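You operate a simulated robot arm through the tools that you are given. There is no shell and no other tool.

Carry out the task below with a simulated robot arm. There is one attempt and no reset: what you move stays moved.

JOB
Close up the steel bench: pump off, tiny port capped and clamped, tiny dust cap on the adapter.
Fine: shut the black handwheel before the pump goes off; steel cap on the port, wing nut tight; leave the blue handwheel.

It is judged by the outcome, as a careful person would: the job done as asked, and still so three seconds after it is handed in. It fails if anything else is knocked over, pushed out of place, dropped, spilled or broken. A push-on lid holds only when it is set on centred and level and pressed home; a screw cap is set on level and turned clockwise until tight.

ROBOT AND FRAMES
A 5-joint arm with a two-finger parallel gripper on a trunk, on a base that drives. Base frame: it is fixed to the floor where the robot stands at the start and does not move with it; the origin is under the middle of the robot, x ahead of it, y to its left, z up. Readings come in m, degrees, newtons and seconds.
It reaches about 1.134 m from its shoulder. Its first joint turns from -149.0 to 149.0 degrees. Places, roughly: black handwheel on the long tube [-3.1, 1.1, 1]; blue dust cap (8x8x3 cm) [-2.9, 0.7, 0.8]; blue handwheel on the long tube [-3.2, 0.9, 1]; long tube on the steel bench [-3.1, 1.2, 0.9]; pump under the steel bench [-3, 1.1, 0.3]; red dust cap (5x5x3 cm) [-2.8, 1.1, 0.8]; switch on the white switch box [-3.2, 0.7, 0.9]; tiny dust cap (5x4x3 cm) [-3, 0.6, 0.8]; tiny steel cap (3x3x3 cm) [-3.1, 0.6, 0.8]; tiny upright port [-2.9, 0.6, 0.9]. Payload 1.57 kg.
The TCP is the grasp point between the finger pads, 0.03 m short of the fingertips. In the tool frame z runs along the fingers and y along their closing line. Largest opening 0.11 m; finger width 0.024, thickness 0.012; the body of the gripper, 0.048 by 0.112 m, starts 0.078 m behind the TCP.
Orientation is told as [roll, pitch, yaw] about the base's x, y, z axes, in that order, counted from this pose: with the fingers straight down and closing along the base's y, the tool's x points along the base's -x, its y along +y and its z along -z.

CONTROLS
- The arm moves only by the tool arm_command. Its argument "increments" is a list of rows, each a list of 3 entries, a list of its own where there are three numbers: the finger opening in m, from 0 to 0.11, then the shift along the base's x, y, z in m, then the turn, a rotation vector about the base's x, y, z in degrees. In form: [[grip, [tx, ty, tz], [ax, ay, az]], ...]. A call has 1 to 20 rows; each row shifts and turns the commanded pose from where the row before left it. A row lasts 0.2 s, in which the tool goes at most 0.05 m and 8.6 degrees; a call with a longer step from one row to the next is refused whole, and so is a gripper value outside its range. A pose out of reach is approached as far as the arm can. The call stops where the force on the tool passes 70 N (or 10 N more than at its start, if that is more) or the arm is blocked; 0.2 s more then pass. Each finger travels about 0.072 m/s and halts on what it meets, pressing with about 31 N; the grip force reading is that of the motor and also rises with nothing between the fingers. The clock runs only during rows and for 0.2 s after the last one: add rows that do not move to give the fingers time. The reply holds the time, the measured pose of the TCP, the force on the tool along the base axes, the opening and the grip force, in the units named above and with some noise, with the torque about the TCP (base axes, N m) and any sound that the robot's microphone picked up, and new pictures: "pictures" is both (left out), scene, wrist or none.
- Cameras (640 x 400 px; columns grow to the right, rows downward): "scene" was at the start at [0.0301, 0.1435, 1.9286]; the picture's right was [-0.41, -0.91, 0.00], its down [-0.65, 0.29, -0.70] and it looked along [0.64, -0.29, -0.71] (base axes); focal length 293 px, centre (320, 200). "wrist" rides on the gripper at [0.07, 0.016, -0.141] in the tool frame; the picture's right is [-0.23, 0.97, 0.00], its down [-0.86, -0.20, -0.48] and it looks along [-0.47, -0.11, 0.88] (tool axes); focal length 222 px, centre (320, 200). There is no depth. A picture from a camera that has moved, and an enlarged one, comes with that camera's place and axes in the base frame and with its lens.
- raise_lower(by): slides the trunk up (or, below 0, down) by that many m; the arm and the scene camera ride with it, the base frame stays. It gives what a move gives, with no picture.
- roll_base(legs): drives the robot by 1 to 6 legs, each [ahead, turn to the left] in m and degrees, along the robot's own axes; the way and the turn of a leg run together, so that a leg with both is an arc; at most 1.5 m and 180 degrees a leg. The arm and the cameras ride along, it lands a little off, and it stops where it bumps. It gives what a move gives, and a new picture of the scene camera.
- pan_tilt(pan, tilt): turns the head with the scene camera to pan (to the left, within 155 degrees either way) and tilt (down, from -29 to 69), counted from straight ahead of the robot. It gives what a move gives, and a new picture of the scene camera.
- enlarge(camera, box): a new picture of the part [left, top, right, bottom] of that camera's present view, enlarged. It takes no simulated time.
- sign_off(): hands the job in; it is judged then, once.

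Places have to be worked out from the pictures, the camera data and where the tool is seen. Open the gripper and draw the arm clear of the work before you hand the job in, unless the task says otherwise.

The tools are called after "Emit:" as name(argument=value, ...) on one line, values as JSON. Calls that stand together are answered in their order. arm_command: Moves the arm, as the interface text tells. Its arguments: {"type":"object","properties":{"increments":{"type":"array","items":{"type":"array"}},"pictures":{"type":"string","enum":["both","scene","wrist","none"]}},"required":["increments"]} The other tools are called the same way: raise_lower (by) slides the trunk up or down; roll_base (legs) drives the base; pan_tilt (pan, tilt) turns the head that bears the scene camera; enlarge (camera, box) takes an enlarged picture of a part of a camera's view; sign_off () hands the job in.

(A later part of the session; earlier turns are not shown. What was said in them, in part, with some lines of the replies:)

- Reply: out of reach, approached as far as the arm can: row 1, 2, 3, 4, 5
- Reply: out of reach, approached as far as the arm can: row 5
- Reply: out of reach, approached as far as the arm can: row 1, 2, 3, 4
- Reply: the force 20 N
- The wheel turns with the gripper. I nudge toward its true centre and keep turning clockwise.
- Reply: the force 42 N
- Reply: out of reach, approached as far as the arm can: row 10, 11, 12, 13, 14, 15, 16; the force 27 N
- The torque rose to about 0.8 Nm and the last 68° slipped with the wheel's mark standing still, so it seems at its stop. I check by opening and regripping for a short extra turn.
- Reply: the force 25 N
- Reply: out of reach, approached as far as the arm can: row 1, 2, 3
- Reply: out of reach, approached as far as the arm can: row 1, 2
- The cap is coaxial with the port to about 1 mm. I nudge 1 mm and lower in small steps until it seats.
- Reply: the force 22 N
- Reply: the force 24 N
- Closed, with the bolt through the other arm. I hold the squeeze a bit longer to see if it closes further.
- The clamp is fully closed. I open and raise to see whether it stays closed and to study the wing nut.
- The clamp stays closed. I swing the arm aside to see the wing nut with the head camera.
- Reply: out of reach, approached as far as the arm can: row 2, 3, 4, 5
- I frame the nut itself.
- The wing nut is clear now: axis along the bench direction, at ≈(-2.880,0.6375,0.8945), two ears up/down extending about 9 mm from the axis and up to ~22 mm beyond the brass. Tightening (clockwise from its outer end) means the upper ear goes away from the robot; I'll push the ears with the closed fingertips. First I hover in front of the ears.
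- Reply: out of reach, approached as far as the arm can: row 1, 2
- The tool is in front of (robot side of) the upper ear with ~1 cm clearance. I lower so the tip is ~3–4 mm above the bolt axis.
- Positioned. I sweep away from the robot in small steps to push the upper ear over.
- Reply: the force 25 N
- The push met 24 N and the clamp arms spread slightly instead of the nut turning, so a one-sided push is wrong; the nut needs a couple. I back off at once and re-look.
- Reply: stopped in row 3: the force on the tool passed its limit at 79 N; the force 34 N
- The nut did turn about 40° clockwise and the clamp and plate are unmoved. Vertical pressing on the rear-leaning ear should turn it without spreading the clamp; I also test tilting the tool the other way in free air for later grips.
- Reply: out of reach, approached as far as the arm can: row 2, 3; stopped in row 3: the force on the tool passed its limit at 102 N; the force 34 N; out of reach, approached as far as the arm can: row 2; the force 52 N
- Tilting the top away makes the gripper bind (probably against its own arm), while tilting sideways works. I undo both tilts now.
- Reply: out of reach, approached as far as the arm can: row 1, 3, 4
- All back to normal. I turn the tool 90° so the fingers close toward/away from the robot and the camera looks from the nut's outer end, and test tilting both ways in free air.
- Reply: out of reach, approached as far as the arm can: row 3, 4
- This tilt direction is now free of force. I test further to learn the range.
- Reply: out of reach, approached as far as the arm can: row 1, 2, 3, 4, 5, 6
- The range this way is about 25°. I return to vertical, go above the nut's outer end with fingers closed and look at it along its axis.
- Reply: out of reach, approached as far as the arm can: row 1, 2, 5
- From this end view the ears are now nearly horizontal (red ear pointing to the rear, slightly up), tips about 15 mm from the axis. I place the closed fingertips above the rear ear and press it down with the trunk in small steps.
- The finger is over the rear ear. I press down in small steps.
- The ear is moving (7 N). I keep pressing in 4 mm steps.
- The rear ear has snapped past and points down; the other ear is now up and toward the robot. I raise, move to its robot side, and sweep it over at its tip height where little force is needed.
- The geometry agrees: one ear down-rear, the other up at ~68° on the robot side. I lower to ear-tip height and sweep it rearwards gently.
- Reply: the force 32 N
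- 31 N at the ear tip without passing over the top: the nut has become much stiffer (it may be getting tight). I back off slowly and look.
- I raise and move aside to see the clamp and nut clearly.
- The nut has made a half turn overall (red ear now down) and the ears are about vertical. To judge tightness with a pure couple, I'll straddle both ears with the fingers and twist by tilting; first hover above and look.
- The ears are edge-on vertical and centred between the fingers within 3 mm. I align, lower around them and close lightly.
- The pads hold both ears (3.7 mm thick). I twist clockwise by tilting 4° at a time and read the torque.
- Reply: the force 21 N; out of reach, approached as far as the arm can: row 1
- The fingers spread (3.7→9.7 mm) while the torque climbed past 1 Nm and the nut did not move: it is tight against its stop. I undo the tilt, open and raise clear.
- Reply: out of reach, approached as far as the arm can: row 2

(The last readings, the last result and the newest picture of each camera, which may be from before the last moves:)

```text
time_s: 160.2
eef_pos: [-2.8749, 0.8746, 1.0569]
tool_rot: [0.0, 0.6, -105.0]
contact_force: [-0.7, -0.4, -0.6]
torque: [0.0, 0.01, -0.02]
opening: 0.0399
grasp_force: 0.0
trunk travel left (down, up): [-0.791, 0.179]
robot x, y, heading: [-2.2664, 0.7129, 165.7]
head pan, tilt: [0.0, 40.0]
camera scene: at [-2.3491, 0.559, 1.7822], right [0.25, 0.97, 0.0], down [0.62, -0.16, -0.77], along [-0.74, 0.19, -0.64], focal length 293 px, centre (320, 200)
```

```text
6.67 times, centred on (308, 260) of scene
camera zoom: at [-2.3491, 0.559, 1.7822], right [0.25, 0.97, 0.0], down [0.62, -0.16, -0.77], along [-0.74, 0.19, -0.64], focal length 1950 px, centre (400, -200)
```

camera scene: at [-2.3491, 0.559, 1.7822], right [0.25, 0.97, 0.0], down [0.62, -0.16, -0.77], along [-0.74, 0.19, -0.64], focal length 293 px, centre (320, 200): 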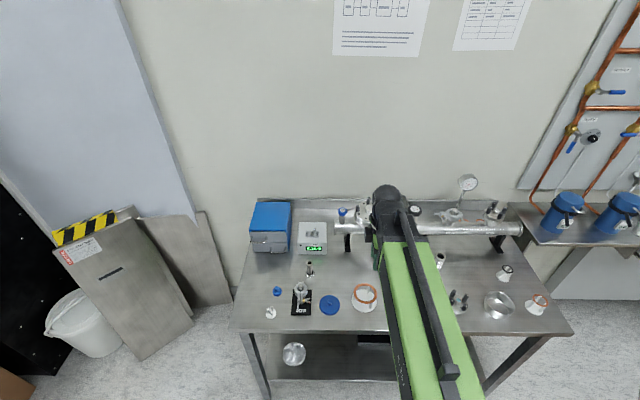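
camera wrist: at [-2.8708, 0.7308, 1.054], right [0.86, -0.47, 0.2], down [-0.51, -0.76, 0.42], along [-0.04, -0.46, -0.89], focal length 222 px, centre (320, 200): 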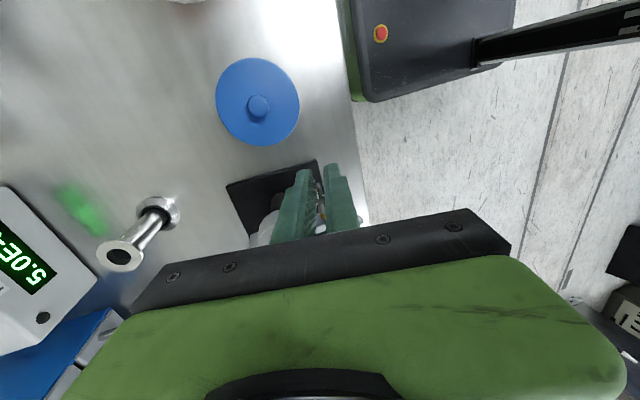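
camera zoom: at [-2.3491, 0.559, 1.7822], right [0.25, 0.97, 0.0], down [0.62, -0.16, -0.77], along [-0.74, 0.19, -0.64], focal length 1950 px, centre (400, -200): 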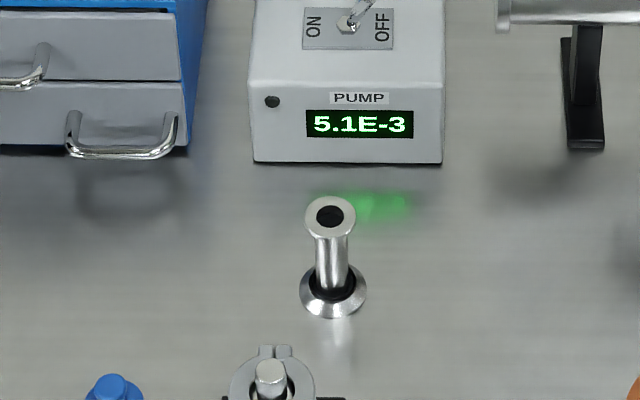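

The clamp and cap look right. Now the tiny dust cap: knob top at ≈(-2.985,0.555,0.84). I go there, turning the tool back to 165° and removing the residual 0.6° tilt.

Emit:
arm_command(increments=[[0.05, [-0.0138, -0.0398, 0], [-0.58, 0.155, 0]], [0.05, [-0.0138, -0.0398, 0], [0, 0, -8.2]], [0.05, [-0.0138, -0.0398, 0], [0, 0, -8.2]], [0.05, [-0.0138, -0.0398, 0], [0, 0, -8.2]], [0.05, [-0.0138, -0.0398, 0], [0, 0, -8.2]], [0.05, [-0.0138, -0.0398, 0], [0, 0, -8.2]], [0.05, [-0.0138, -0.0398, 0], [0, 0, -8.2]], [0.05, [-0.0138, -0.0398, 0], [0, 0, -8.2]], [0.05, [0, 0, 0], [0, 0, -8.2]], [0.05, [0, 0, 0], [0, 0, -8.2]], [0.05, [0, 0, 0], [0, 0, -8.2]], [0.05, [0, 0, 0], [0, 0, -8.2]]], pictures="none")

Emit:
raise_lower(by=-0.1)

Emit:
arm_command(increments=[[0.05, [0, 0, 0], [0, 0, 0]]])

Emit:
enlarge(camera="wrist", box=[240, 80, 400, 180])

```text
time_s: 162.8
eef_pos: [-2.9841, 0.552, 1.0578]
tool_rot: [0.0, 0.0, 164.7]
contact_force: [0.3, -0.3, 0.2]
torque: [-0.02, -0.02, 0.0]
opening: 0.0501
grasp_force: 0.0
trunk travel left (down, up): [-0.791, 0.179]
robot x, y, heading: [-2.2704, 0.7093, 165.6]
head pan, tilt: [0.0, 40.0]
```

```text
time_s: 164.1
eef_pos: [-2.9839, 0.5514, 0.9581]
tool_rot: [0.0, 0.1, 164.7]
contact_force: [0.6, -0.7, 0.0]
torque: [-0.01, 0.01, 0.0]
opening: 0.0502
grasp_force: 0.1
trunk travel left (down, up): [-0.691, 0.279]
robot x, y, heading: [-2.2672, 0.7101, 165.7]
head pan, tilt: [0.0, 40.0]
```

```text
time_s: 164.5
eef_pos: [-2.9841, 0.5522, 0.9578]
tool_rot: [0.0, 0.0, 164.7]
contact_force: [-0.3, 0.3, -0.3]
torque: [-0.01, 0.03, 0.01]
opening: 0.05
grasp_force: 0.0
trunk travel left (down, up): [-0.691, 0.279]
robot x, y, heading: [-2.2719, 0.7107, 165.8]
head pan, tilt: [0.0, 40.0]
camera scene: at [-2.3491, 0.5587, 1.6822], right [0.25, 0.97, 0.0], down [0.62, -0.16, -0.77], along [-0.74, 0.19, -0.64], focal length 293 px, centre (320, 200)
camera wrist: at [-2.9212, 0.5191, 1.0985], right [-0.47, -0.88, 0.0], down [-0.77, 0.42, 0.48], along [-0.42, 0.23, -0.88], focal length 222 px, centre (320, 200)
```

scene: 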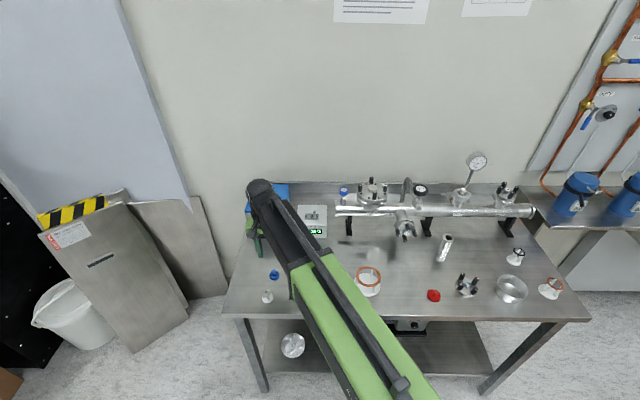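
wrist: 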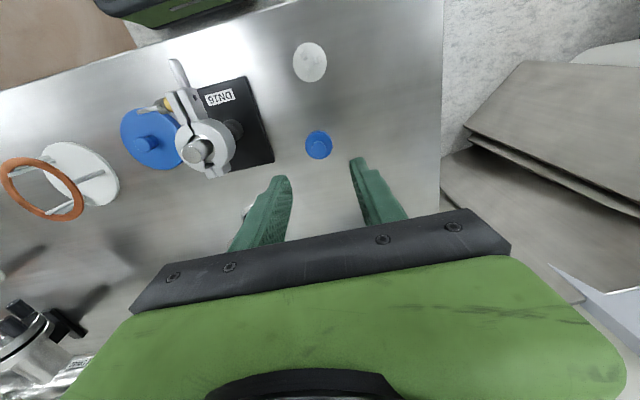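

```text
4.00 times, centred on (320, 130) of wrist
camera zoom: at [-2.9212, 0.5191, 1.0985], right [-0.47, -0.88, 0.0], down [-0.77, 0.42, 0.48], along [-0.42, 0.23, -0.88], focal length 888 px, centre (320, 480)
```

zoom: 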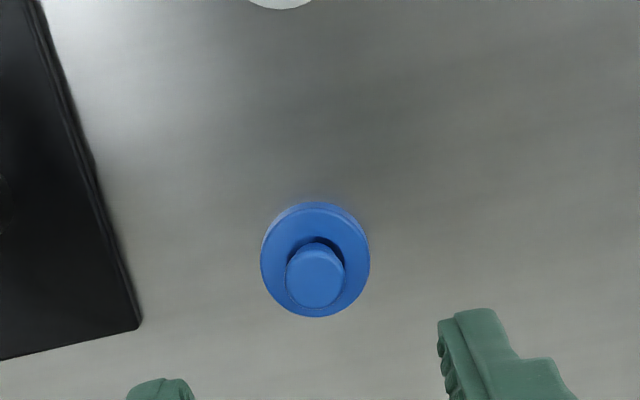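

The dust cap is at ≈(-2.984,0.5546). I centre on it, lower most of the way and check again.

Emit:
arm_command(increments=[[0.05, [0.0, 0.0022, 0], [0, 0, 0.3]]], pictures="none")

Emit:
raise_lower(by=-0.086)

Emit:
arm_command(increments=[[0.05, [0, 0, 0], [0, 0, 0]]], pictures="wrist")

Emit:
enlarge(camera="wrist", box=[250, 110, 390, 198])

Emit:
enlarge(camera="scene", box=[245, 215, 305, 253])

```text
time_s: 164.9
eef_pos: [-2.9844, 0.554, 0.9577]
tool_rot: [0.0, 0.0, 165.1]
contact_force: [0.5, 0.3, 0.4]
torque: [-0.01, 0.0, -0.02]
opening: 0.0502
grasp_force: 0.1
trunk travel left (down, up): [-0.691, 0.279]
robot x, y, heading: [-2.2649, 0.7097, 165.6]
head pan, tilt: [0.0, 40.0]
```

```text
time_s: 166.2
eef_pos: [-2.9834, 0.555, 0.8724]
tool_rot: [0.1, 0.0, 165.2]
contact_force: [0.4, 0.1, 0.1]
torque: [0.02, 0.01, -0.02]
opening: 0.0501
grasp_force: 0.0
trunk travel left (down, up): [-0.605, 0.365]
robot x, y, heading: [-2.2683, 0.7163, 165.6]
head pan, tilt: [0.0, 40.0]
```

```text
time_s: 166.6
eef_pos: [-2.9822, 0.5537, 0.8705]
tool_rot: [0.0, 0.0, 165.1]
contact_force: [-0.2, 0.5, -0.1]
torque: [0.02, -0.01, -0.01]
opening: 0.05
grasp_force: 0.0
trunk travel left (down, up): [-0.605, 0.365]
robot x, y, heading: [-2.2674, 0.7101, 165.6]
head pan, tilt: [0.0, 40.0]
camera wrist: at [-2.921, 0.5212, 1.0125], right [-0.47, -0.88, 0.0], down [-0.78, 0.41, 0.48], along [-0.42, 0.22, -0.88], focal length 222 px, centre (320, 200)
```

wrist: 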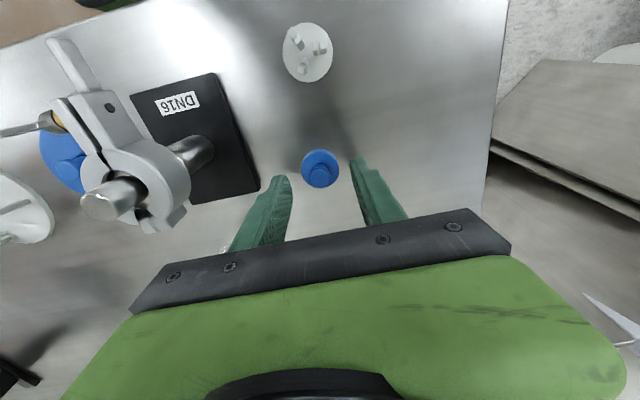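

```text
4.55 times, centred on (320, 154) of wrist
camera zoom: at [-2.921, 0.5212, 1.0125], right [-0.47, -0.88, 0.0], down [-0.78, 0.41, 0.48], along [-0.42, 0.22, -0.88], focal length 1010 px, centre (320, 409)
```

zoom: 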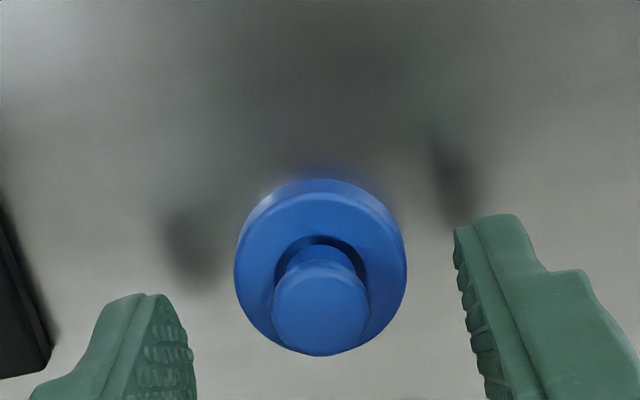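

```text
10.53 times, centred on (275, 234) of scene
camera zoom: at [-2.3491, 0.5587, 1.5962], right [0.25, 0.97, 0.0], down [0.62, -0.16, -0.77], along [-0.74, 0.19, -0.64], focal length 3080 px, centre (794, -158)
```

zoom: 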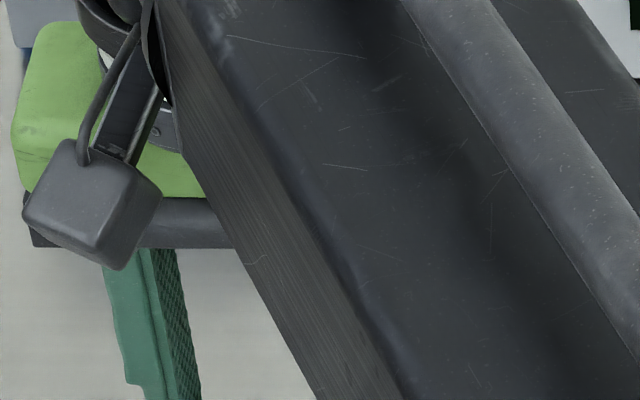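

Knob top is at about z 0.8465, 17 mm across. I lower 7 mm and grip the knob.

Emit:
raise_lower(by=-0.007)

Emit:
arm_command(increments=[[0.035, [0, 0, 0], [0, 0, 0]], [0.02, [0, 0, 0], [0, 0, 0]], [0.01, [0, 0, 0], [0, 0, 0]], [0.0, [0, 0, 0], [0, 0, 0]], [0.0, [0, 0, 0], [0, 0, 0]]], pictures="none")

Emit:
enlarge(camera="wrist", box=[250, 110, 390, 198])

```text
time_s: 167.1
eef_pos: [-2.9841, 0.5542, 0.8654]
tool_rot: [0.0, 0.0, 165.2]
contact_force: [-0.3, -0.1, 0.7]
torque: [-0.01, 0.0, 0.0]
opening: 0.05
grasp_force: 0.1
trunk travel left (down, up): [-0.598, 0.372]
robot x, y, heading: [-2.2698, 0.7087, 165.8]
head pan, tilt: [0.0, 40.0]
```

```text
time_s: 168.3
eef_pos: [-2.9831, 0.554, 0.8647]
tool_rot: [0.1, 0.1, 165.2]
contact_force: [-0.3, -0.3, 1.1]
torque: [0.02, -0.01, 0.01]
opening: 0.0126
grasp_force: 29.8
trunk travel left (down, up): [-0.598, 0.372]
robot x, y, heading: [-2.269, 0.713, 165.4]
head pan, tilt: [0.0, 40.0]
```

```text
4.55 times, centred on (320, 154) of wrist
camera zoom: at [-2.921, 0.5212, 1.0055], right [-0.47, -0.88, 0.0], down [-0.78, 0.41, 0.48], along [-0.42, 0.22, -0.88], focal length 1010 px, centre (320, 409)
```

zoom: 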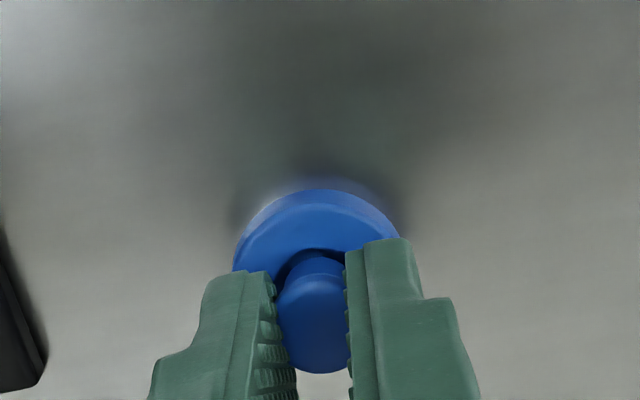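

Gripped by its neck. I lift and carry it over the adapter at ≈(-3.036,0.692), then check alignment.

Emit:
raise_lower(by=0.13)

Emit:
arm_command(increments=[[0.0, [-0.013, 0.0345, 0], [0, 0, 0]], [0.0, [-0.013, 0.0345, 0], [0, 0, 0]], [0.0, [-0.013, 0.0345, 0], [0, 0, 0]], [0.0, [-0.0127, 0.034, 0], [0, 0, 0]], [0.0, [0, 0, 0], [0, 0, 0]], [0.0, [0, 0, 0], [0, 0, 0]]])

Emit:
enlarge(camera="wrist", box=[240, 100, 400, 200])

Emit:
enlarge(camera="scene", box=[265, 205, 345, 255])

```text
time_s: 169.9
eef_pos: [-2.9836, 0.5534, 0.9952]
tool_rot: [0.0, 0.0, 165.1]
contact_force: [0.5, 0.6, 0.4]
torque: [0.0, 0.02, 0.03]
opening: 0.0122
grasp_force: 29.9
trunk travel left (down, up): [-0.728, 0.242]
robot x, y, heading: [-2.2677, 0.7128, 165.7]
head pan, tilt: [0.0, 40.0]
```

```text
time_s: 171.3
eef_pos: [-3.0343, 0.6912, 0.9945]
tool_rot: [0.0, -0.1, 165.2]
contact_force: [-0.2, 0.3, 0.0]
torque: [-0.02, 0.01, -0.01]
opening: 0.0125
grasp_force: 28.9
trunk travel left (down, up): [-0.728, 0.242]
robot x, y, heading: [-2.2686, 0.7142, 165.6]
head pan, tilt: [0.0, 40.0]
camera scene: at [-2.3492, 0.5586, 1.7192], right [0.25, 0.97, 0.0], down [0.62, -0.16, -0.77], along [-0.74, 0.19, -0.64], focal length 293 px, centre (320, 200)
camera wrist: at [-2.9718, 0.6589, 1.1354], right [-0.47, -0.88, 0.0], down [-0.78, 0.41, 0.48], along [-0.42, 0.22, -0.88], focal length 222 px, centre (320, 200)
```

scene: 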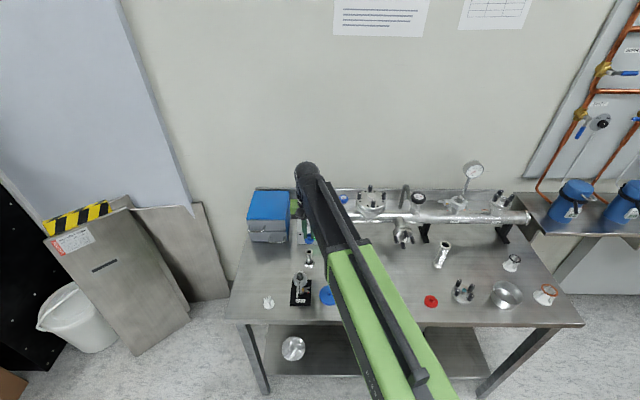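
wrist: 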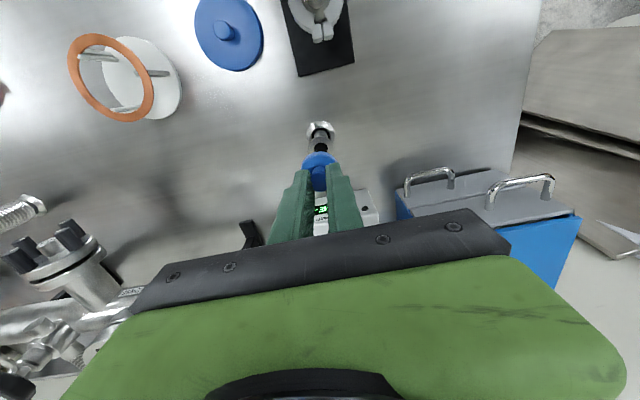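

```text
4.00 times, centred on (320, 150) of wrist
camera zoom: at [-2.9718, 0.6589, 1.1354], right [-0.47, -0.88, 0.0], down [-0.78, 0.41, 0.48], along [-0.42, 0.22, -0.88], focal length 888 px, centre (320, 400)
```

zoom: 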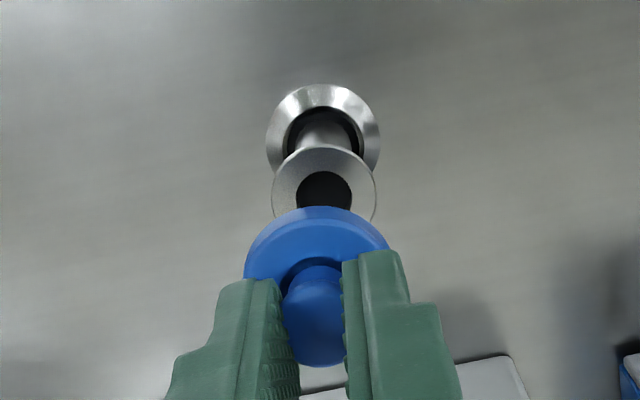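

```text
8.00 times, centred on (305, 230) of scene
camera zoom: at [-2.3492, 0.5586, 1.7192], right [0.25, 0.97, 0.0], down [0.62, -0.16, -0.77], along [-0.74, 0.19, -0.64], focal length 2341 px, centre (440, -40)
```

zoom: 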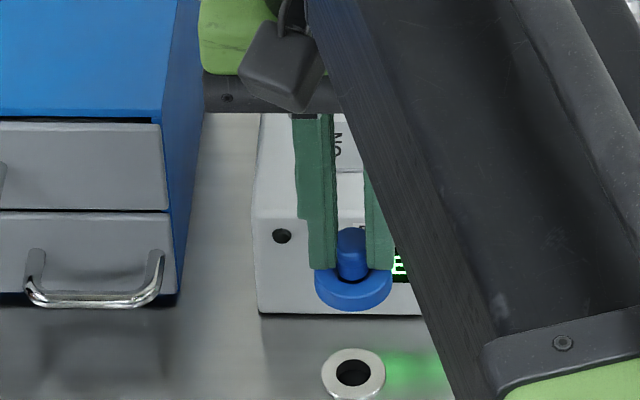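

Cap and adapter agree within ~2 mm; I shift (-1.8,-1.4) mm to centre it, lower to just above the flange, and check again.

Emit:
arm_command(increments=[[0.0, [-0.0018, -0.0014, 0], [0, 0, 0]], [0.0, [0, 0, 0], [0, 0, 0]]], pictures="none")

Emit:
raise_lower(by=-0.045)

Emit:
arm_command(increments=[[0.0, [0, 0, 0], [0, 0, 0]]])

Emit:
enlarge(camera="wrist", box=[260, 110, 380, 185])

Emit:
enlarge(camera="scene", box=[270, 205, 334, 245])

```text
time_s: 171.9
eef_pos: [-3.0368, 0.6909, 0.9952]
tool_rot: [-0.1, 0.0, 165.2]
contact_force: [0.0, -0.7, -0.1]
torque: [-0.01, -0.01, 0.0]
opening: 0.0125
grasp_force: 29.4
trunk travel left (down, up): [-0.728, 0.242]
robot x, y, heading: [-2.2648, 0.7102, 165.4]
head pan, tilt: [0.0, 40.0]
```

```text
time_s: 172.8
eef_pos: [-3.037, 0.6896, 0.9507]
tool_rot: [0.0, 0.0, 165.2]
contact_force: [0.0, 0.2, 0.0]
torque: [0.02, 0.01, 0.0]
opening: 0.0128
grasp_force: 29.6
trunk travel left (down, up): [-0.683, 0.287]
robot x, y, heading: [-2.2699, 0.713, 165.6]
head pan, tilt: [0.0, 40.0]
```

```text
time_s: 173.2
eef_pos: [-3.0362, 0.691, 0.9504]
tool_rot: [0.0, -0.1, 165.2]
contact_force: [0.4, 0.1, -0.3]
torque: [-0.01, -0.05, 0.02]
opening: 0.0121
grasp_force: 29.3
trunk travel left (down, up): [-0.683, 0.287]
robot x, y, heading: [-2.271, 0.7101, 165.7]
head pan, tilt: [0.0, 40.0]
camera scene: at [-2.3491, 0.5587, 1.6742], right [0.25, 0.97, 0.0], down [0.62, -0.16, -0.77], along [-0.74, 0.19, -0.64], focal length 293 px, centre (320, 200)
camera wrist: at [-2.9739, 0.6577, 1.0905], right [-0.47, -0.88, 0.0], down [-0.78, 0.41, 0.48], along [-0.42, 0.22, -0.88], focal length 222 px, centre (320, 200)
```

scene: 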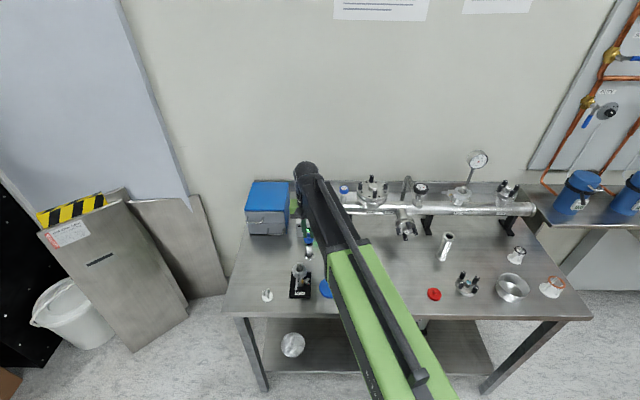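
wrist: 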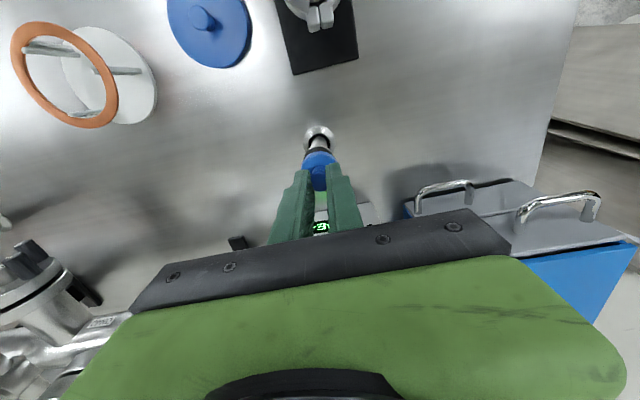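

```text
5.33 times, centred on (320, 148) of wrist
camera zoom: at [-2.9739, 0.6577, 1.0905], right [-0.47, -0.88, 0.0], down [-0.78, 0.41, 0.48], along [-0.42, 0.22, -0.88], focal length 1185 px, centre (320, 480)
```

zoom: 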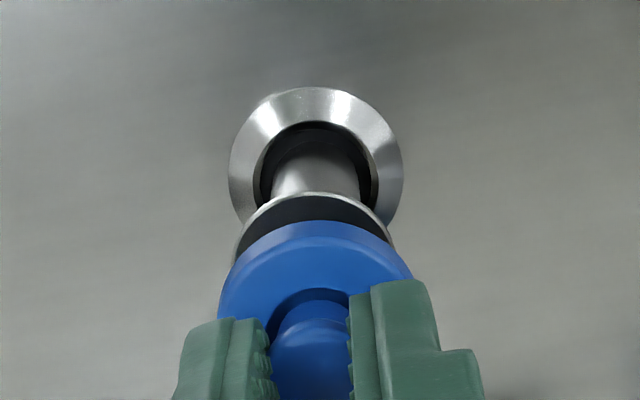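

```text
10.00 times, centred on (302, 225) of scene
camera zoom: at [-2.3491, 0.5587, 1.6742], right [0.25, 0.97, 0.0], down [0.62, -0.16, -0.77], along [-0.74, 0.19, -0.64], focal length 2926 px, centre (500, -50)
```

zoom: 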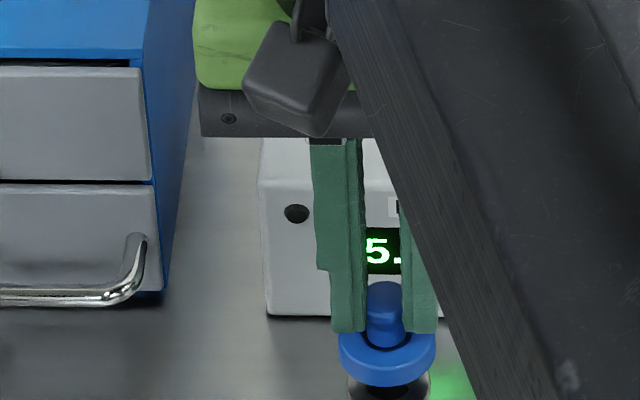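

Lateral alignment is good. I check the fore-aft alignment with a scene crop a bit lower.

Emit:
enlarge(camera="scene", box=[286, 232, 334, 262])

```text
13.33 times, centred on (310, 247) of scene
camera zoom: at [-2.3491, 0.5587, 1.6742], right [0.25, 0.97, 0.0], down [0.62, -0.16, -0.77], along [-0.74, 0.19, -0.64], focal length 3901 px, centre (453, -427)
```

zoom: 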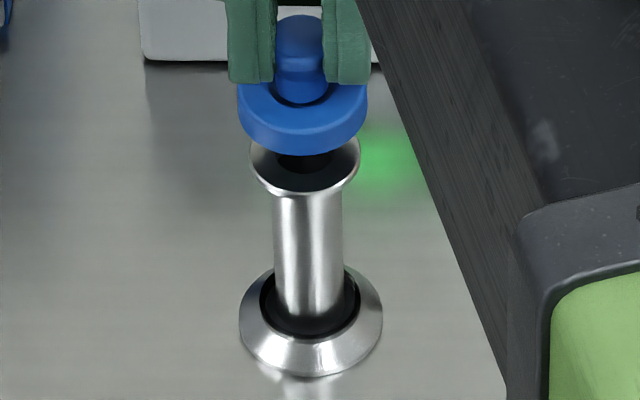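

I lower another 10 mm so the remaining gap is only a few mm, where the concentricity can be judged directly.

Emit:
raise_lower(by=-0.01)

Emit:
enlarge(camera="scene", box=[290, 228, 330, 253])

Emit:
enlarge(camera="wrist", box=[270, 120, 366, 180])

```text
time_s: 173.8
eef_pos: [-3.0366, 0.6904, 0.9392]
tool_rot: [-0.1, 0.0, 165.2]
contact_force: [0.3, -0.6, -0.1]
torque: [0.01, 0.0, 0.03]
opening: 0.0125
grasp_force: 29.0
trunk travel left (down, up): [-0.673, 0.297]
robot x, y, heading: [-2.2702, 0.7118, 165.6]
head pan, tilt: [0.0, 40.0]
```

```text
16.00 times, centred on (310, 240) of scene
camera zoom: at [-2.3491, 0.5587, 1.6641], right [0.25, 0.97, 0.0], down [0.62, -0.16, -0.77], along [-0.74, 0.19, -0.64], focal length 4681 px, centre (480, -448)
```

zoom: 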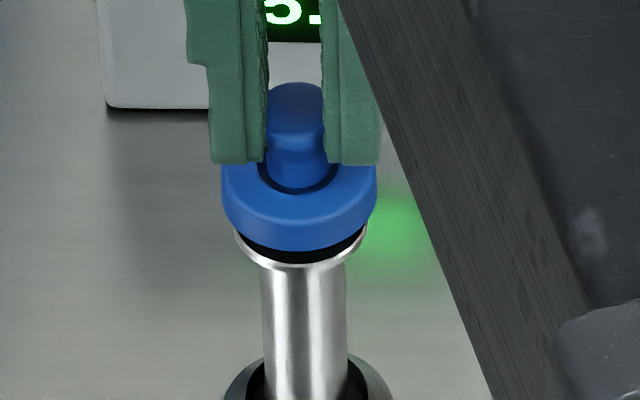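

```text
6.67 times, centred on (318, 150) of wrist
camera zoom: at [-2.9738, 0.6578, 1.0804], right [-0.47, -0.88, 0.0], down [-0.78, 0.41, 0.48], along [-0.42, 0.22, -0.88], focal length 1481 px, centre (333, 533)
```

zoom: 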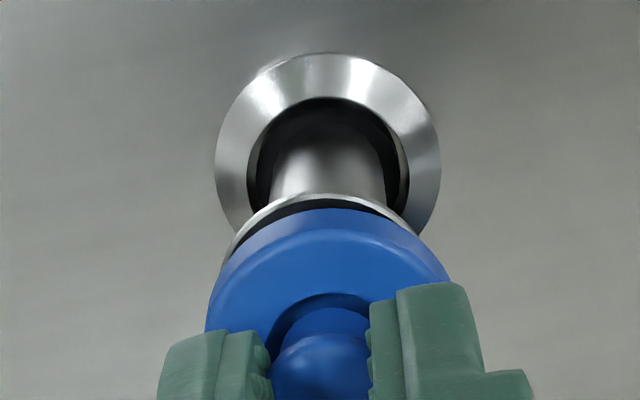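

Both views consistently show the cap about 3 mm too far to the rear. I shift 2.8 mm toward the robot and re-check.

Emit:
arm_command(increments=[[0.0, [0.0027, -0.0006, 0], [0, 0, 0]], [0.0, [0, 0, 0], [0, 0, 0]]], pictures="none")

Emit:
enlarge(camera="scene", box=[290, 228, 330, 253])

Emit:
enlarge(camera="wrist", box=[270, 120, 366, 180])

```text
time_s: 174.4
eef_pos: [-3.0353, 0.6902, 0.9401]
tool_rot: [0.0, 0.1, 165.2]
contact_force: [0.2, -0.1, 0.9]
torque: [0.02, 0.01, 0.0]
opening: 0.0124
grasp_force: 29.4
trunk travel left (down, up): [-0.673, 0.297]
robot x, y, heading: [-2.2645, 0.7134, 165.6]
head pan, tilt: [0.0, 40.0]
```

```text
16.00 times, centred on (310, 240) of scene
camera zoom: at [-2.3492, 0.5587, 1.6642], right [0.25, 0.97, 0.0], down [0.62, -0.16, -0.77], along [-0.74, 0.19, -0.64], focal length 4681 px, centre (480, -448)
```

zoom: 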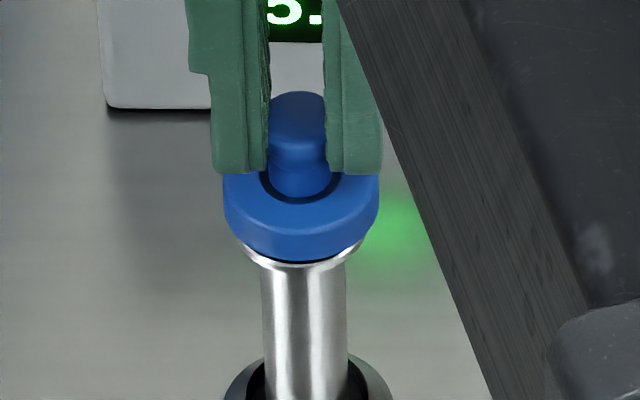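

```text
6.67 times, centred on (318, 150) of wrist
camera zoom: at [-2.9713, 0.6576, 1.0804], right [-0.47, -0.88, 0.0], down [-0.78, 0.41, 0.48], along [-0.42, 0.22, -0.88], focal length 1481 px, centre (333, 533)
```

zoom: 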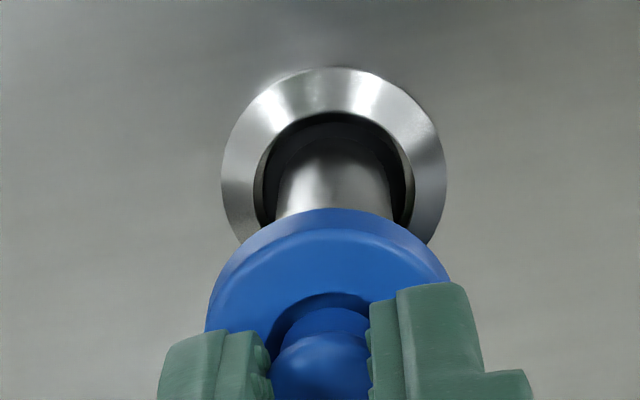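

Now concentric in both views. I lower in small steps and press it home while watching the force.

Emit:
raise_lower(by=-0.003)

Emit:
raise_lower(by=-0.002)

Emit:
raise_lower(by=-0.002)

Emit:
enlarge(camera="scene", box=[290, 225, 330, 250])

```text
time_s: 174.9
eef_pos: [-3.0354, 0.6903, 0.9377]
tool_rot: [0.0, 0.0, 165.2]
contact_force: [0.2, 0.1, -0.8]
torque: [0.02, 0.0, 0.02]
opening: 0.0122
grasp_force: 29.9
trunk travel left (down, up): [-0.67, 0.3]
robot x, y, heading: [-2.2676, 0.7113, 165.6]
head pan, tilt: [0.0, 40.0]
```

```text
time_s: 175.4
eef_pos: [-3.0334, 0.691, 0.9338]
tool_rot: [0.0, 0.1, 165.3]
contact_force: [0.4, -0.7, 0.5]
torque: [0.06, -0.01, 0.0]
opening: 0.012
grasp_force: 29.3
trunk travel left (down, up): [-0.668, 0.302]
robot x, y, heading: [-2.2697, 0.7112, 165.7]
head pan, tilt: [0.0, 40.0]
```

```text
time_s: 175.9
eef_pos: [-3.0338, 0.6909, 0.9335]
tool_rot: [0.1, 0.0, 165.2]
contact_force: [-0.1, 0.5, -0.8]
torque: [0.0, -0.01, 0.03]
opening: 0.0124
grasp_force: 29.4
trunk travel left (down, up): [-0.666, 0.304]
robot x, y, heading: [-2.2701, 0.7105, 165.8]
head pan, tilt: [0.0, 40.0]
```

```text
16.00 times, centred on (310, 238) of scene
camera zoom: at [-2.3493, 0.5587, 1.6571], right [0.25, 0.97, 0.0], down [0.62, -0.16, -0.77], along [-0.74, 0.19, -0.64], focal length 4681 px, centre (480, -400)
```

zoom: 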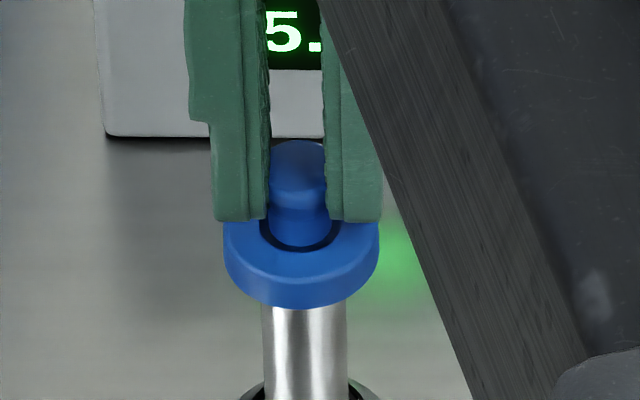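

The skirt now covers the flange rim with no force yet. I continue pressing down in small steps.

Emit:
raise_lower(by=-0.002)

Emit:
raise_lower(by=-0.002)

Emit:
raise_lower(by=-0.002)

Emit:
enlarge(camera="scene", box=[290, 225, 330, 250])

```text
time_s: 176.4
eef_pos: [-3.0326, 0.6912, 0.9321]
tool_rot: [0.0, 0.1, 165.3]
contact_force: [-1.1, -0.9, 6.7]
torque: [0.0, 0.1, 0.03]
opening: 0.0122
grasp_force: 29.5
trunk travel left (down, up): [-0.664, 0.306]
robot x, y, heading: [-2.2704, 0.7133, 165.9]
head pan, tilt: [0.0, 40.0]
```

```text
time_s: 177.0
eef_pos: [-3.0338, 0.6903, 0.9306]
tool_rot: [0.0, -0.2, 165.1]
contact_force: [-6.4, -0.4, 25.7]
torque: [0.0, 0.25, 0.07]
opening: 0.0149
grasp_force: 30.5
trunk travel left (down, up): [-0.662, 0.308]
robot x, y, heading: [-2.2663, 0.7108, 165.7]
head pan, tilt: [0.0, 40.0]
```

```text
time_s: 177.5
eef_pos: [-3.032, 0.6914, 0.9279]
tool_rot: [0.1, -0.1, 165.2]
contact_force: [-3.9, -0.4, 25.0]
torque: [-0.01, 0.11, 0.04]
opening: 0.0155
grasp_force: 30.9
trunk travel left (down, up): [-0.66, 0.31]
robot x, y, heading: [-2.2713, 0.709, 165.8]
head pan, tilt: [0.0, 40.0]
```

```text
16.00 times, centred on (310, 238) of scene
camera zoom: at [-2.3467, 0.5587, 1.6513], right [0.25, 0.97, 0.0], down [0.62, -0.16, -0.77], along [-0.74, 0.19, -0.64], focal length 4681 px, centre (480, -400)
```

zoom: 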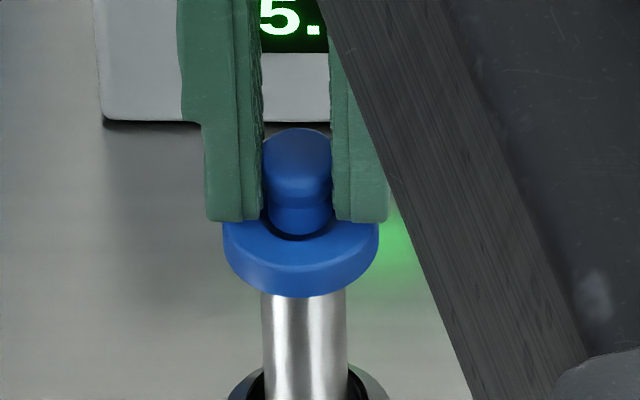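

The fingers began sliding on the knob at 25 N. I release, raise a little, and look before pressing on the top with closed fingertips.

Emit:
arm_command(increments=[[0.03, [0, 0, 0], [0, 0, 0]], [0.04, [0, 0, 0], [0, 0, 0]], [0.045, [0, 0, 0], [0, 0, 0]]], pictures="none")

Emit:
raise_lower(by=0.07)

Emit:
arm_command(increments=[[0.045, [0, 0, 0], [0, 0, 0]]], pictures="wrist")

Emit:
enlarge(camera="scene", box=[286, 240, 334, 270])

Emit:
enlarge(camera="wrist", box=[260, 100, 380, 175])

```text
time_s: 178.3
eef_pos: [-3.035, 0.6912, 0.9265]
tool_rot: [0.0, -0.1, 165.2]
contact_force: [0.5, 0.0, 0.0]
torque: [0.02, 0.04, -0.02]
opening: 0.0447
grasp_force: 0.0
trunk travel left (down, up): [-0.66, 0.31]
robot x, y, heading: [-2.2685, 0.7159, 166.0]
head pan, tilt: [0.0, 40.0]
```

```text
time_s: 179.4
eef_pos: [-3.0348, 0.6901, 0.9972]
tool_rot: [0.0, -0.1, 165.2]
contact_force: [0.8, -0.3, -0.1]
torque: [0.0, -0.03, -0.02]
opening: 0.0448
grasp_force: 0.1
trunk travel left (down, up): [-0.73, 0.24]
robot x, y, heading: [-2.2682, 0.7105, 165.7]
head pan, tilt: [0.0, 40.0]
```

```text
time_s: 179.8
eef_pos: [-3.0353, 0.6914, 0.9964]
tool_rot: [0.0, 0.0, 165.2]
contact_force: [-0.3, -0.1, -0.5]
torque: [-0.03, -0.02, 0.0]
opening: 0.045
grasp_force: 0.1
trunk travel left (down, up): [-0.73, 0.24]
robot x, y, heading: [-2.2701, 0.7125, 165.8]
head pan, tilt: [0.0, 40.0]
camera wrist: at [-2.9713, 0.6576, 1.1374], right [-0.47, -0.88, 0.0], down [-0.78, 0.41, 0.48], along [-0.42, 0.22, -0.88], focal length 222 px, centre (320, 200)
```

wrist: 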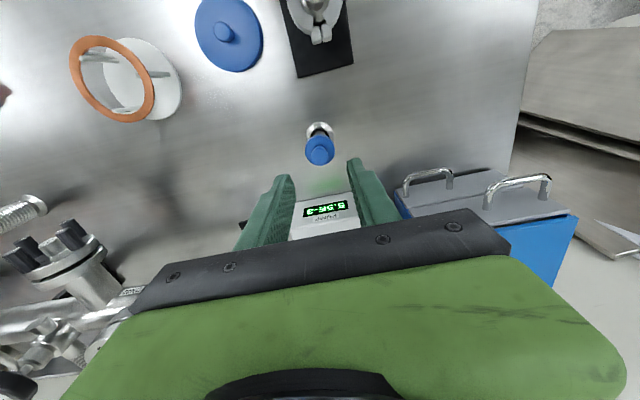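

```text
13.33 times, centred on (310, 255) of scene
camera zoom: at [-2.3492, 0.5587, 1.7211], right [0.25, 0.97, 0.0], down [0.62, -0.16, -0.77], along [-0.74, 0.19, -0.64], focal length 3901 px, centre (453, -533)
```

zoom: 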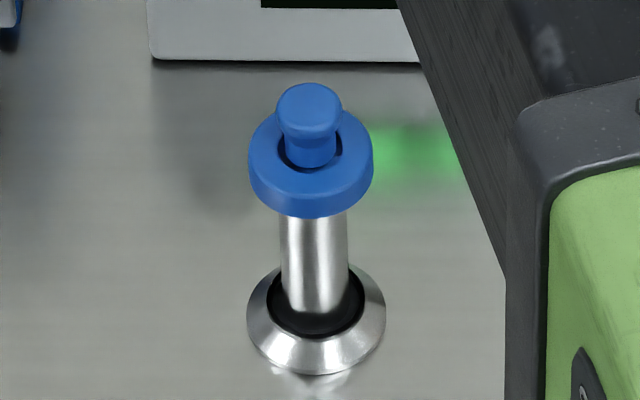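

```text
5.33 times, centred on (320, 138) of wrist
camera zoom: at [-2.9713, 0.6576, 1.1374], right [-0.47, -0.88, 0.0], down [-0.78, 0.41, 0.48], along [-0.42, 0.22, -0.88], focal length 1185 px, centre (320, 533)
```

zoom: 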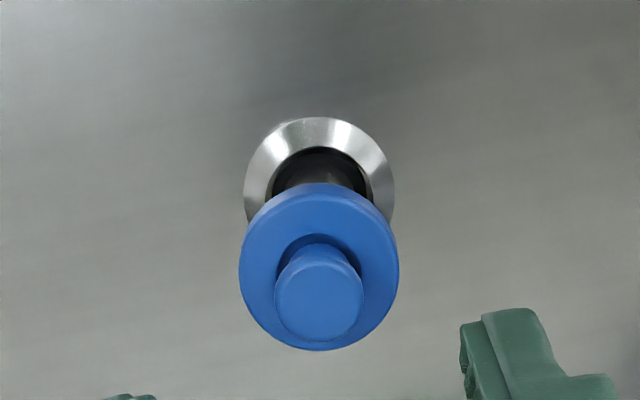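

The cap sits level on the flange. I close the fingers, centre over the knob and press down on its top.

Emit:
arm_command(increments=[[0.02, [0.0017, -0.0005, 0], [0, 0, 0]], [0.0, [0, 0, 0], [0, 0, 0]], [0.0, [0, 0, 0], [0, 0, 0]], [0.0, [0, 0, 0], [0, 0, 0]]], pictures="none")

Emit:
raise_lower(by=-0.044)

Emit:
raise_lower(by=-0.006)

Emit:
raise_lower(by=-0.003)

Emit:
enlarge(camera="scene", box=[286, 228, 334, 258])

```text
time_s: 180.8
eef_pos: [-3.0325, 0.6897, 0.9969]
tool_rot: [0.1, -0.1, 165.2]
contact_force: [-0.1, 0.0, -1.0]
torque: [0.01, -0.02, -0.05]
opening: 0.0
grasp_force: 21.5
trunk travel left (down, up): [-0.73, 0.24]
robot x, y, heading: [-2.2688, 0.7131, 165.9]
head pan, tilt: [0.0, 40.0]
```

```text
time_s: 181.6
eef_pos: [-3.0316, 0.6902, 0.9526]
tool_rot: [0.0, -0.1, 165.2]
contact_force: [-0.4, 0.0, -0.1]
torque: [0.0, 0.01, -0.01]
opening: 0.0
grasp_force: 21.5
trunk travel left (down, up): [-0.686, 0.284]
robot x, y, heading: [-2.2682, 0.7081, 165.6]
head pan, tilt: [0.0, 40.0]
```

```text
time_s: 182.2
eef_pos: [-3.0332, 0.6906, 0.9473]
tool_rot: [0.0, -0.1, 165.1]
contact_force: [0.4, -0.4, 0.6]
torque: [0.02, 0.01, -0.02]
opening: 0.0
grasp_force: 21.3
trunk travel left (down, up): [-0.68, 0.29]
robot x, y, heading: [-2.2691, 0.7114, 165.5]
head pan, tilt: [0.0, 40.0]
```

```text
time_s: 182.7
eef_pos: [-3.0329, 0.6911, 0.9443]
tool_rot: [0.0, 0.0, 165.2]
contact_force: [0.3, 0.1, -0.4]
torque: [0.01, 0.0, 0.0]
opening: 0.0002
grasp_force: 21.9
trunk travel left (down, up): [-0.677, 0.293]
robot x, y, heading: [-2.2679, 0.7139, 165.7]
head pan, tilt: [0.0, 40.0]
```

```text
13.33 times, centred on (310, 243) of scene
camera zoom: at [-2.3491, 0.5587, 1.6682], right [0.25, 0.97, 0.0], down [0.62, -0.16, -0.77], along [-0.74, 0.19, -0.64], focal length 3901 px, centre (453, -373)
```

zoom: 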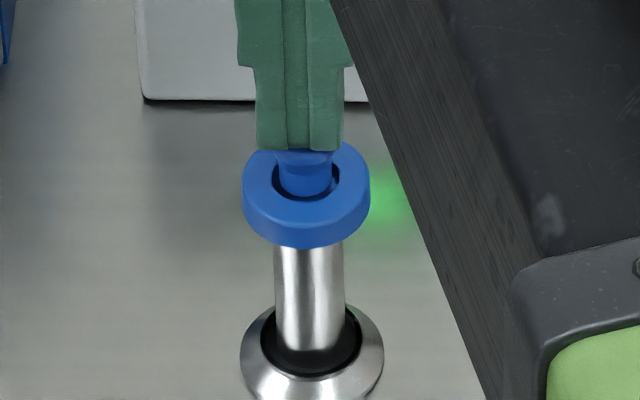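

Centred and just above the knob. I press down in 2 mm steps.

Emit:
raise_lower(by=-0.002)

Emit:
raise_lower(by=-0.002)

Emit:
raise_lower(by=-0.002)

Emit:
raise_lower(by=-0.002)

```text
time_s: 183.2
eef_pos: [-3.0317, 0.6898, 0.9419]
tool_rot: [-0.1, 0.0, 165.2]
contact_force: [0.3, -0.4, 0.9]
torque: [-0.02, 0.0, -0.02]
opening: 0.0
grasp_force: 21.1
trunk travel left (down, up): [-0.675, 0.295]
robot x, y, heading: [-2.2697, 0.7125, 165.9]
head pan, tilt: [0.0, 40.0]
```

```text
time_s: 183.7
eef_pos: [-3.0311, 0.6895, 0.9413]
tool_rot: [0.0, -0.1, 165.2]
contact_force: [-4.8, -0.9, 22.7]
torque: [-0.03, 0.22, 0.02]
opening: 0.0
grasp_force: 21.0
trunk travel left (down, up): [-0.673, 0.297]
robot x, y, heading: [-2.2683, 0.7102, 165.7]
head pan, tilt: [0.0, 40.0]
```

```text
time_s: 184.3
eef_pos: [-3.0313, 0.6895, 0.9399]
tool_rot: [0.0, -0.3, 165.2]
contact_force: [-10.0, -0.8, 55.0]
torque: [0.06, 0.54, 0.02]
opening: 0.0
grasp_force: 21.5
trunk travel left (down, up): [-0.671, 0.299]
robot x, y, heading: [-2.2663, 0.7145, 165.7]
head pan, tilt: [0.0, 40.0]
```

```text
time_s: 184.7
eef_pos: [-3.0308, 0.6893, 0.9406]
tool_rot: [0.0, -0.6, 165.2]
contact_force: [-7.2, -0.4, 62.9]
torque: [0.02, 0.38, -0.02]
opening: 0.0
grasp_force: 20.7
trunk travel left (down, up): [-0.67, 0.3]
robot x, y, heading: [-2.2691, 0.7117, 165.9]
head pan, tilt: [0.0, 40.0]
stopped: the force on the tool passed its limit at 82 N (the readings are from after the stop); the commanded pose is now the measured one
```

Pressed to over 60 N with no further travel: the cap is home. I raise clear and inspect.

Emit:
raise_lower(by=0.12)

Emit:
arm_command(increments=[[0.0, [0.03, 0.04, 0], [0, 0, 0]], [0.02, [0.03, 0.04, 0], [0, 0, 0]], [0.03, [0.03, 0.04, 0], [0, 0, 0]], [0.05, [0.02, 0.04, 0], [0, 0, 0]], [0.06, [0.01, 0.04, 0], [0, 0, 0]], [0.06, [0.01, 0.04, 0], [0, 0, 0]]], pictures="scene")

Emit:
enlarge(camera="scene", box=[278, 245, 342, 285])

Emit:
enlarge(camera="scene", box=[280, 280, 328, 310])

Emit:
enlarge(camera="scene", box=[240, 180, 432, 300])

```text
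time_s: 186.2
eef_pos: [-3.0336, 0.69, 1.0579]
tool_rot: [0.0, 0.0, 165.3]
contact_force: [0.4, -0.6, -0.1]
torque: [0.0, -0.01, -0.02]
opening: 0.0003
grasp_force: 21.6
trunk travel left (down, up): [-0.79, 0.18]
robot x, y, heading: [-2.2669, 0.7113, 165.5]
head pan, tilt: [0.0, 40.0]
```

```text
time_s: 187.6
eef_pos: [-2.9052, 0.9319, 1.0594]
tool_rot: [0.0, -0.1, 165.1]
contact_force: [0.3, 0.1, -0.5]
torque: [-0.02, -0.01, 0.0]
opening: 0.0597
grasp_force: 0.0
trunk travel left (down, up): [-0.79, 0.18]
robot x, y, heading: [-2.2691, 0.7134, 165.7]
head pan, tilt: [0.0, 40.0]
camera scene: at [-2.349, 0.5593, 1.7815], right [0.25, 0.97, 0.0], down [0.62, -0.16, -0.77], along [-0.74, 0.19, -0.64], focal length 293 px, centre (320, 200)
```

scene: 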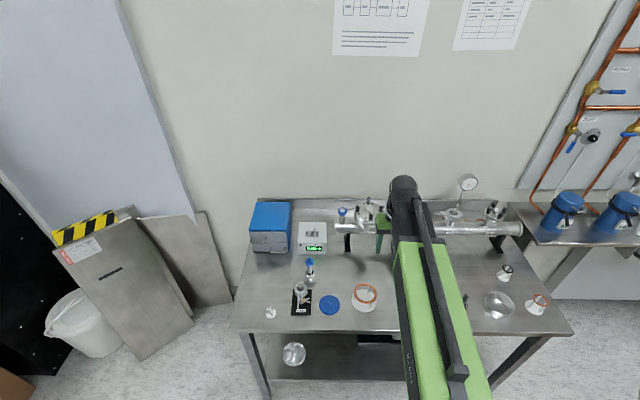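

```text
10.00 times, centred on (310, 265) of scene
camera zoom: at [-2.349, 0.5593, 1.7815], right [0.25, 0.97, 0.0], down [0.62, -0.16, -0.77], along [-0.74, 0.19, -0.64], focal length 2926 px, centre (420, -450)
```

zoom: 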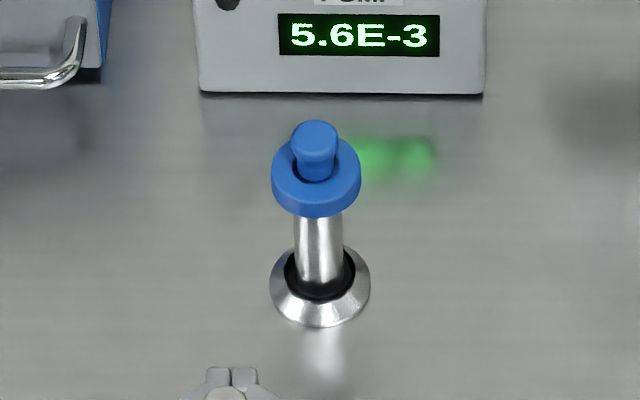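

```text
13.33 times, centred on (304, 295) of scene
camera zoom: at [-2.349, 0.5593, 1.7815], right [0.25, 0.97, 0.0], down [0.62, -0.16, -0.77], along [-0.74, 0.19, -0.64], focal length 3901 px, centre (533, -1067)
```

zoom: 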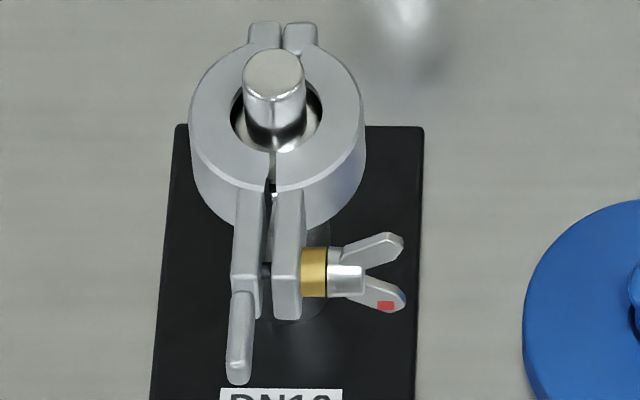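

```text
3.33 times, centred on (336, 240) of scene
camera zoom: at [-2.349, 0.5593, 1.7815], right [0.25, 0.97, 0.0], down [0.62, -0.16, -0.77], along [-0.74, 0.19, -0.64], focal length 975 px, centre (267, 67)
```

zoom: 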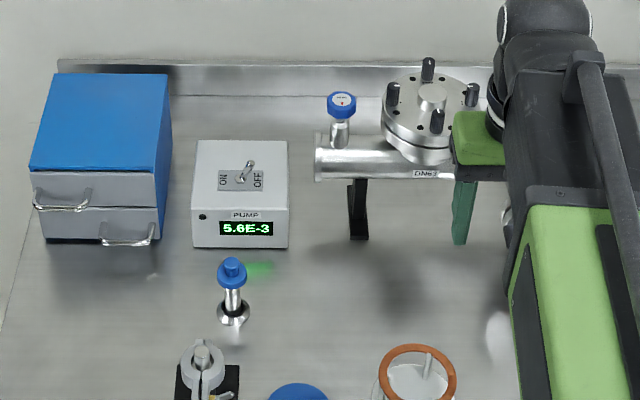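

Everything looks right: dust cap level on the adapter, cap clamped, switch at OFF. I raise the arm and back the robot off from the bench, then take a last look.

Emit:
raise_lower(by=0.17)

Emit:
roll_base(legs=[[-0.35, 0]])

Emit:
enlarge(camera="scene", box=[240, 200, 432, 320])

Emit:
enlarge(camera="scene", box=[330, 180, 490, 280])

```text
time_s: 189.5
eef_pos: [-2.9048, 0.9316, 1.228]
tool_rot: [0.1, -0.1, 165.2]
contact_force: [-0.8, 0.2, -0.2]
torque: [0.02, -0.01, 0.02]
opening: 0.0598
grasp_force: 0.1
trunk travel left (down, up): [-0.96, 0.01]
robot x, y, heading: [-2.2693, 0.7093, 165.8]
head pan, tilt: [0.0, 40.0]
```

```text
time_s: 191.8
eef_pos: [-2.5601, 0.8427, 1.2279]
tool_rot: [-0.1, -0.2, 165.2]
contact_force: [0.2, 0.0, 0.4]
torque: [0.0, 0.02, -0.01]
opening: 0.06
grasp_force: 0.0
trunk travel left (down, up): [-0.96, 0.01]
robot x, y, heading: [-1.9273, 0.6216, 165.7]
head pan, tilt: [0.0, 40.0]
camera scene: at [-2.0032, 0.4706, 1.9515], right [0.25, 0.97, 0.0], down [0.62, -0.16, -0.77], along [-0.74, 0.19, -0.64], focal length 293 px, centre (320, 200)
```

scene: 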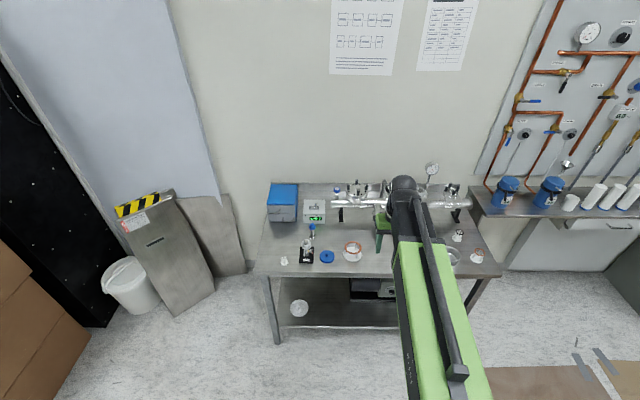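

```text
3.33 times, centred on (336, 260) of scene
camera zoom: at [-2.0032, 0.4706, 1.9515], right [0.25, 0.97, 0.0], down [0.62, -0.16, -0.77], along [-0.74, 0.19, -0.64], focal length 975 px, centre (267, 0)
```

zoom: 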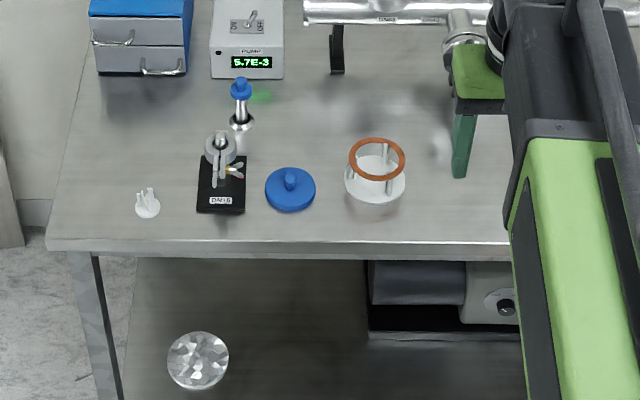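

```text
4.00 times, centred on (410, 230) of scene
camera zoom: at [-2.0032, 0.4706, 1.9515], right [0.25, 0.97, 0.0], down [0.62, -0.16, -0.77], along [-0.74, 0.19, -0.64], focal length 1170 px, centre (-40, 80)
```

zoom: 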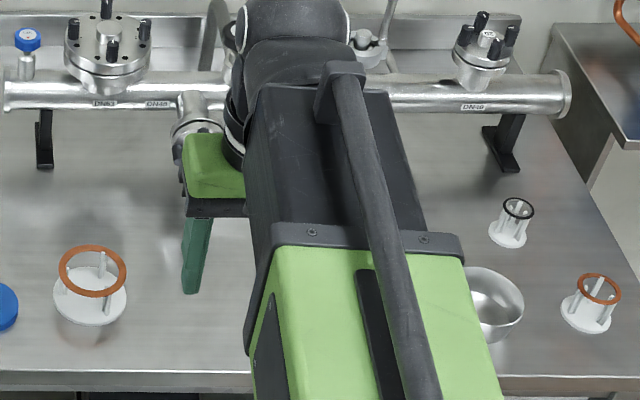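

All items are in place, nothing else has been displaced, and the arm is clear with the gripper open. I hand the job in.

Emit:
sign_off()

```text
The job is handed in.
```

The steel bench is closed up and the job is handed in. I have not seen the judge's verdict.

- **Black handwheel:** turned clockwise until it stopped. A second grip and turn did not move it further.
- **Pump:** switched off after the handwheel was shut. The lever points to OFF and the green light is out. The display has crept from 2.0E-3 up to 5.7E-3 since then. I took that as normal slow drift with the valve shut, but I can't confirm it.
- **Port:** the steel cap sits flush on the tiny DN16 port. The clamp is closed around it and the wing nut has been turned half a turn clockwise. It did not move under a twist of about 1 Nm, so I judged it tight.
- **Adapter:** the tiny dust cap is on the small free-standing adapter behind the port. I pressed it down with about 60 N and it went no further. I chose that adapter because its flange size matched the cap; the job text did not say which one.
- **Blue handwheel:** left alone.

One thing did not go smoothly. My first push on the wing nut spread the clamp arms slightly, and backing off tripped the force limit at 79 N. Afterwards the clamp was still closed and the base plate had not shifted.

In the last pictures nothing else on the bench looked out of place, though the arm hid part of it. The gripper is open, and the robot is backed about 0.35 m away from the bench.
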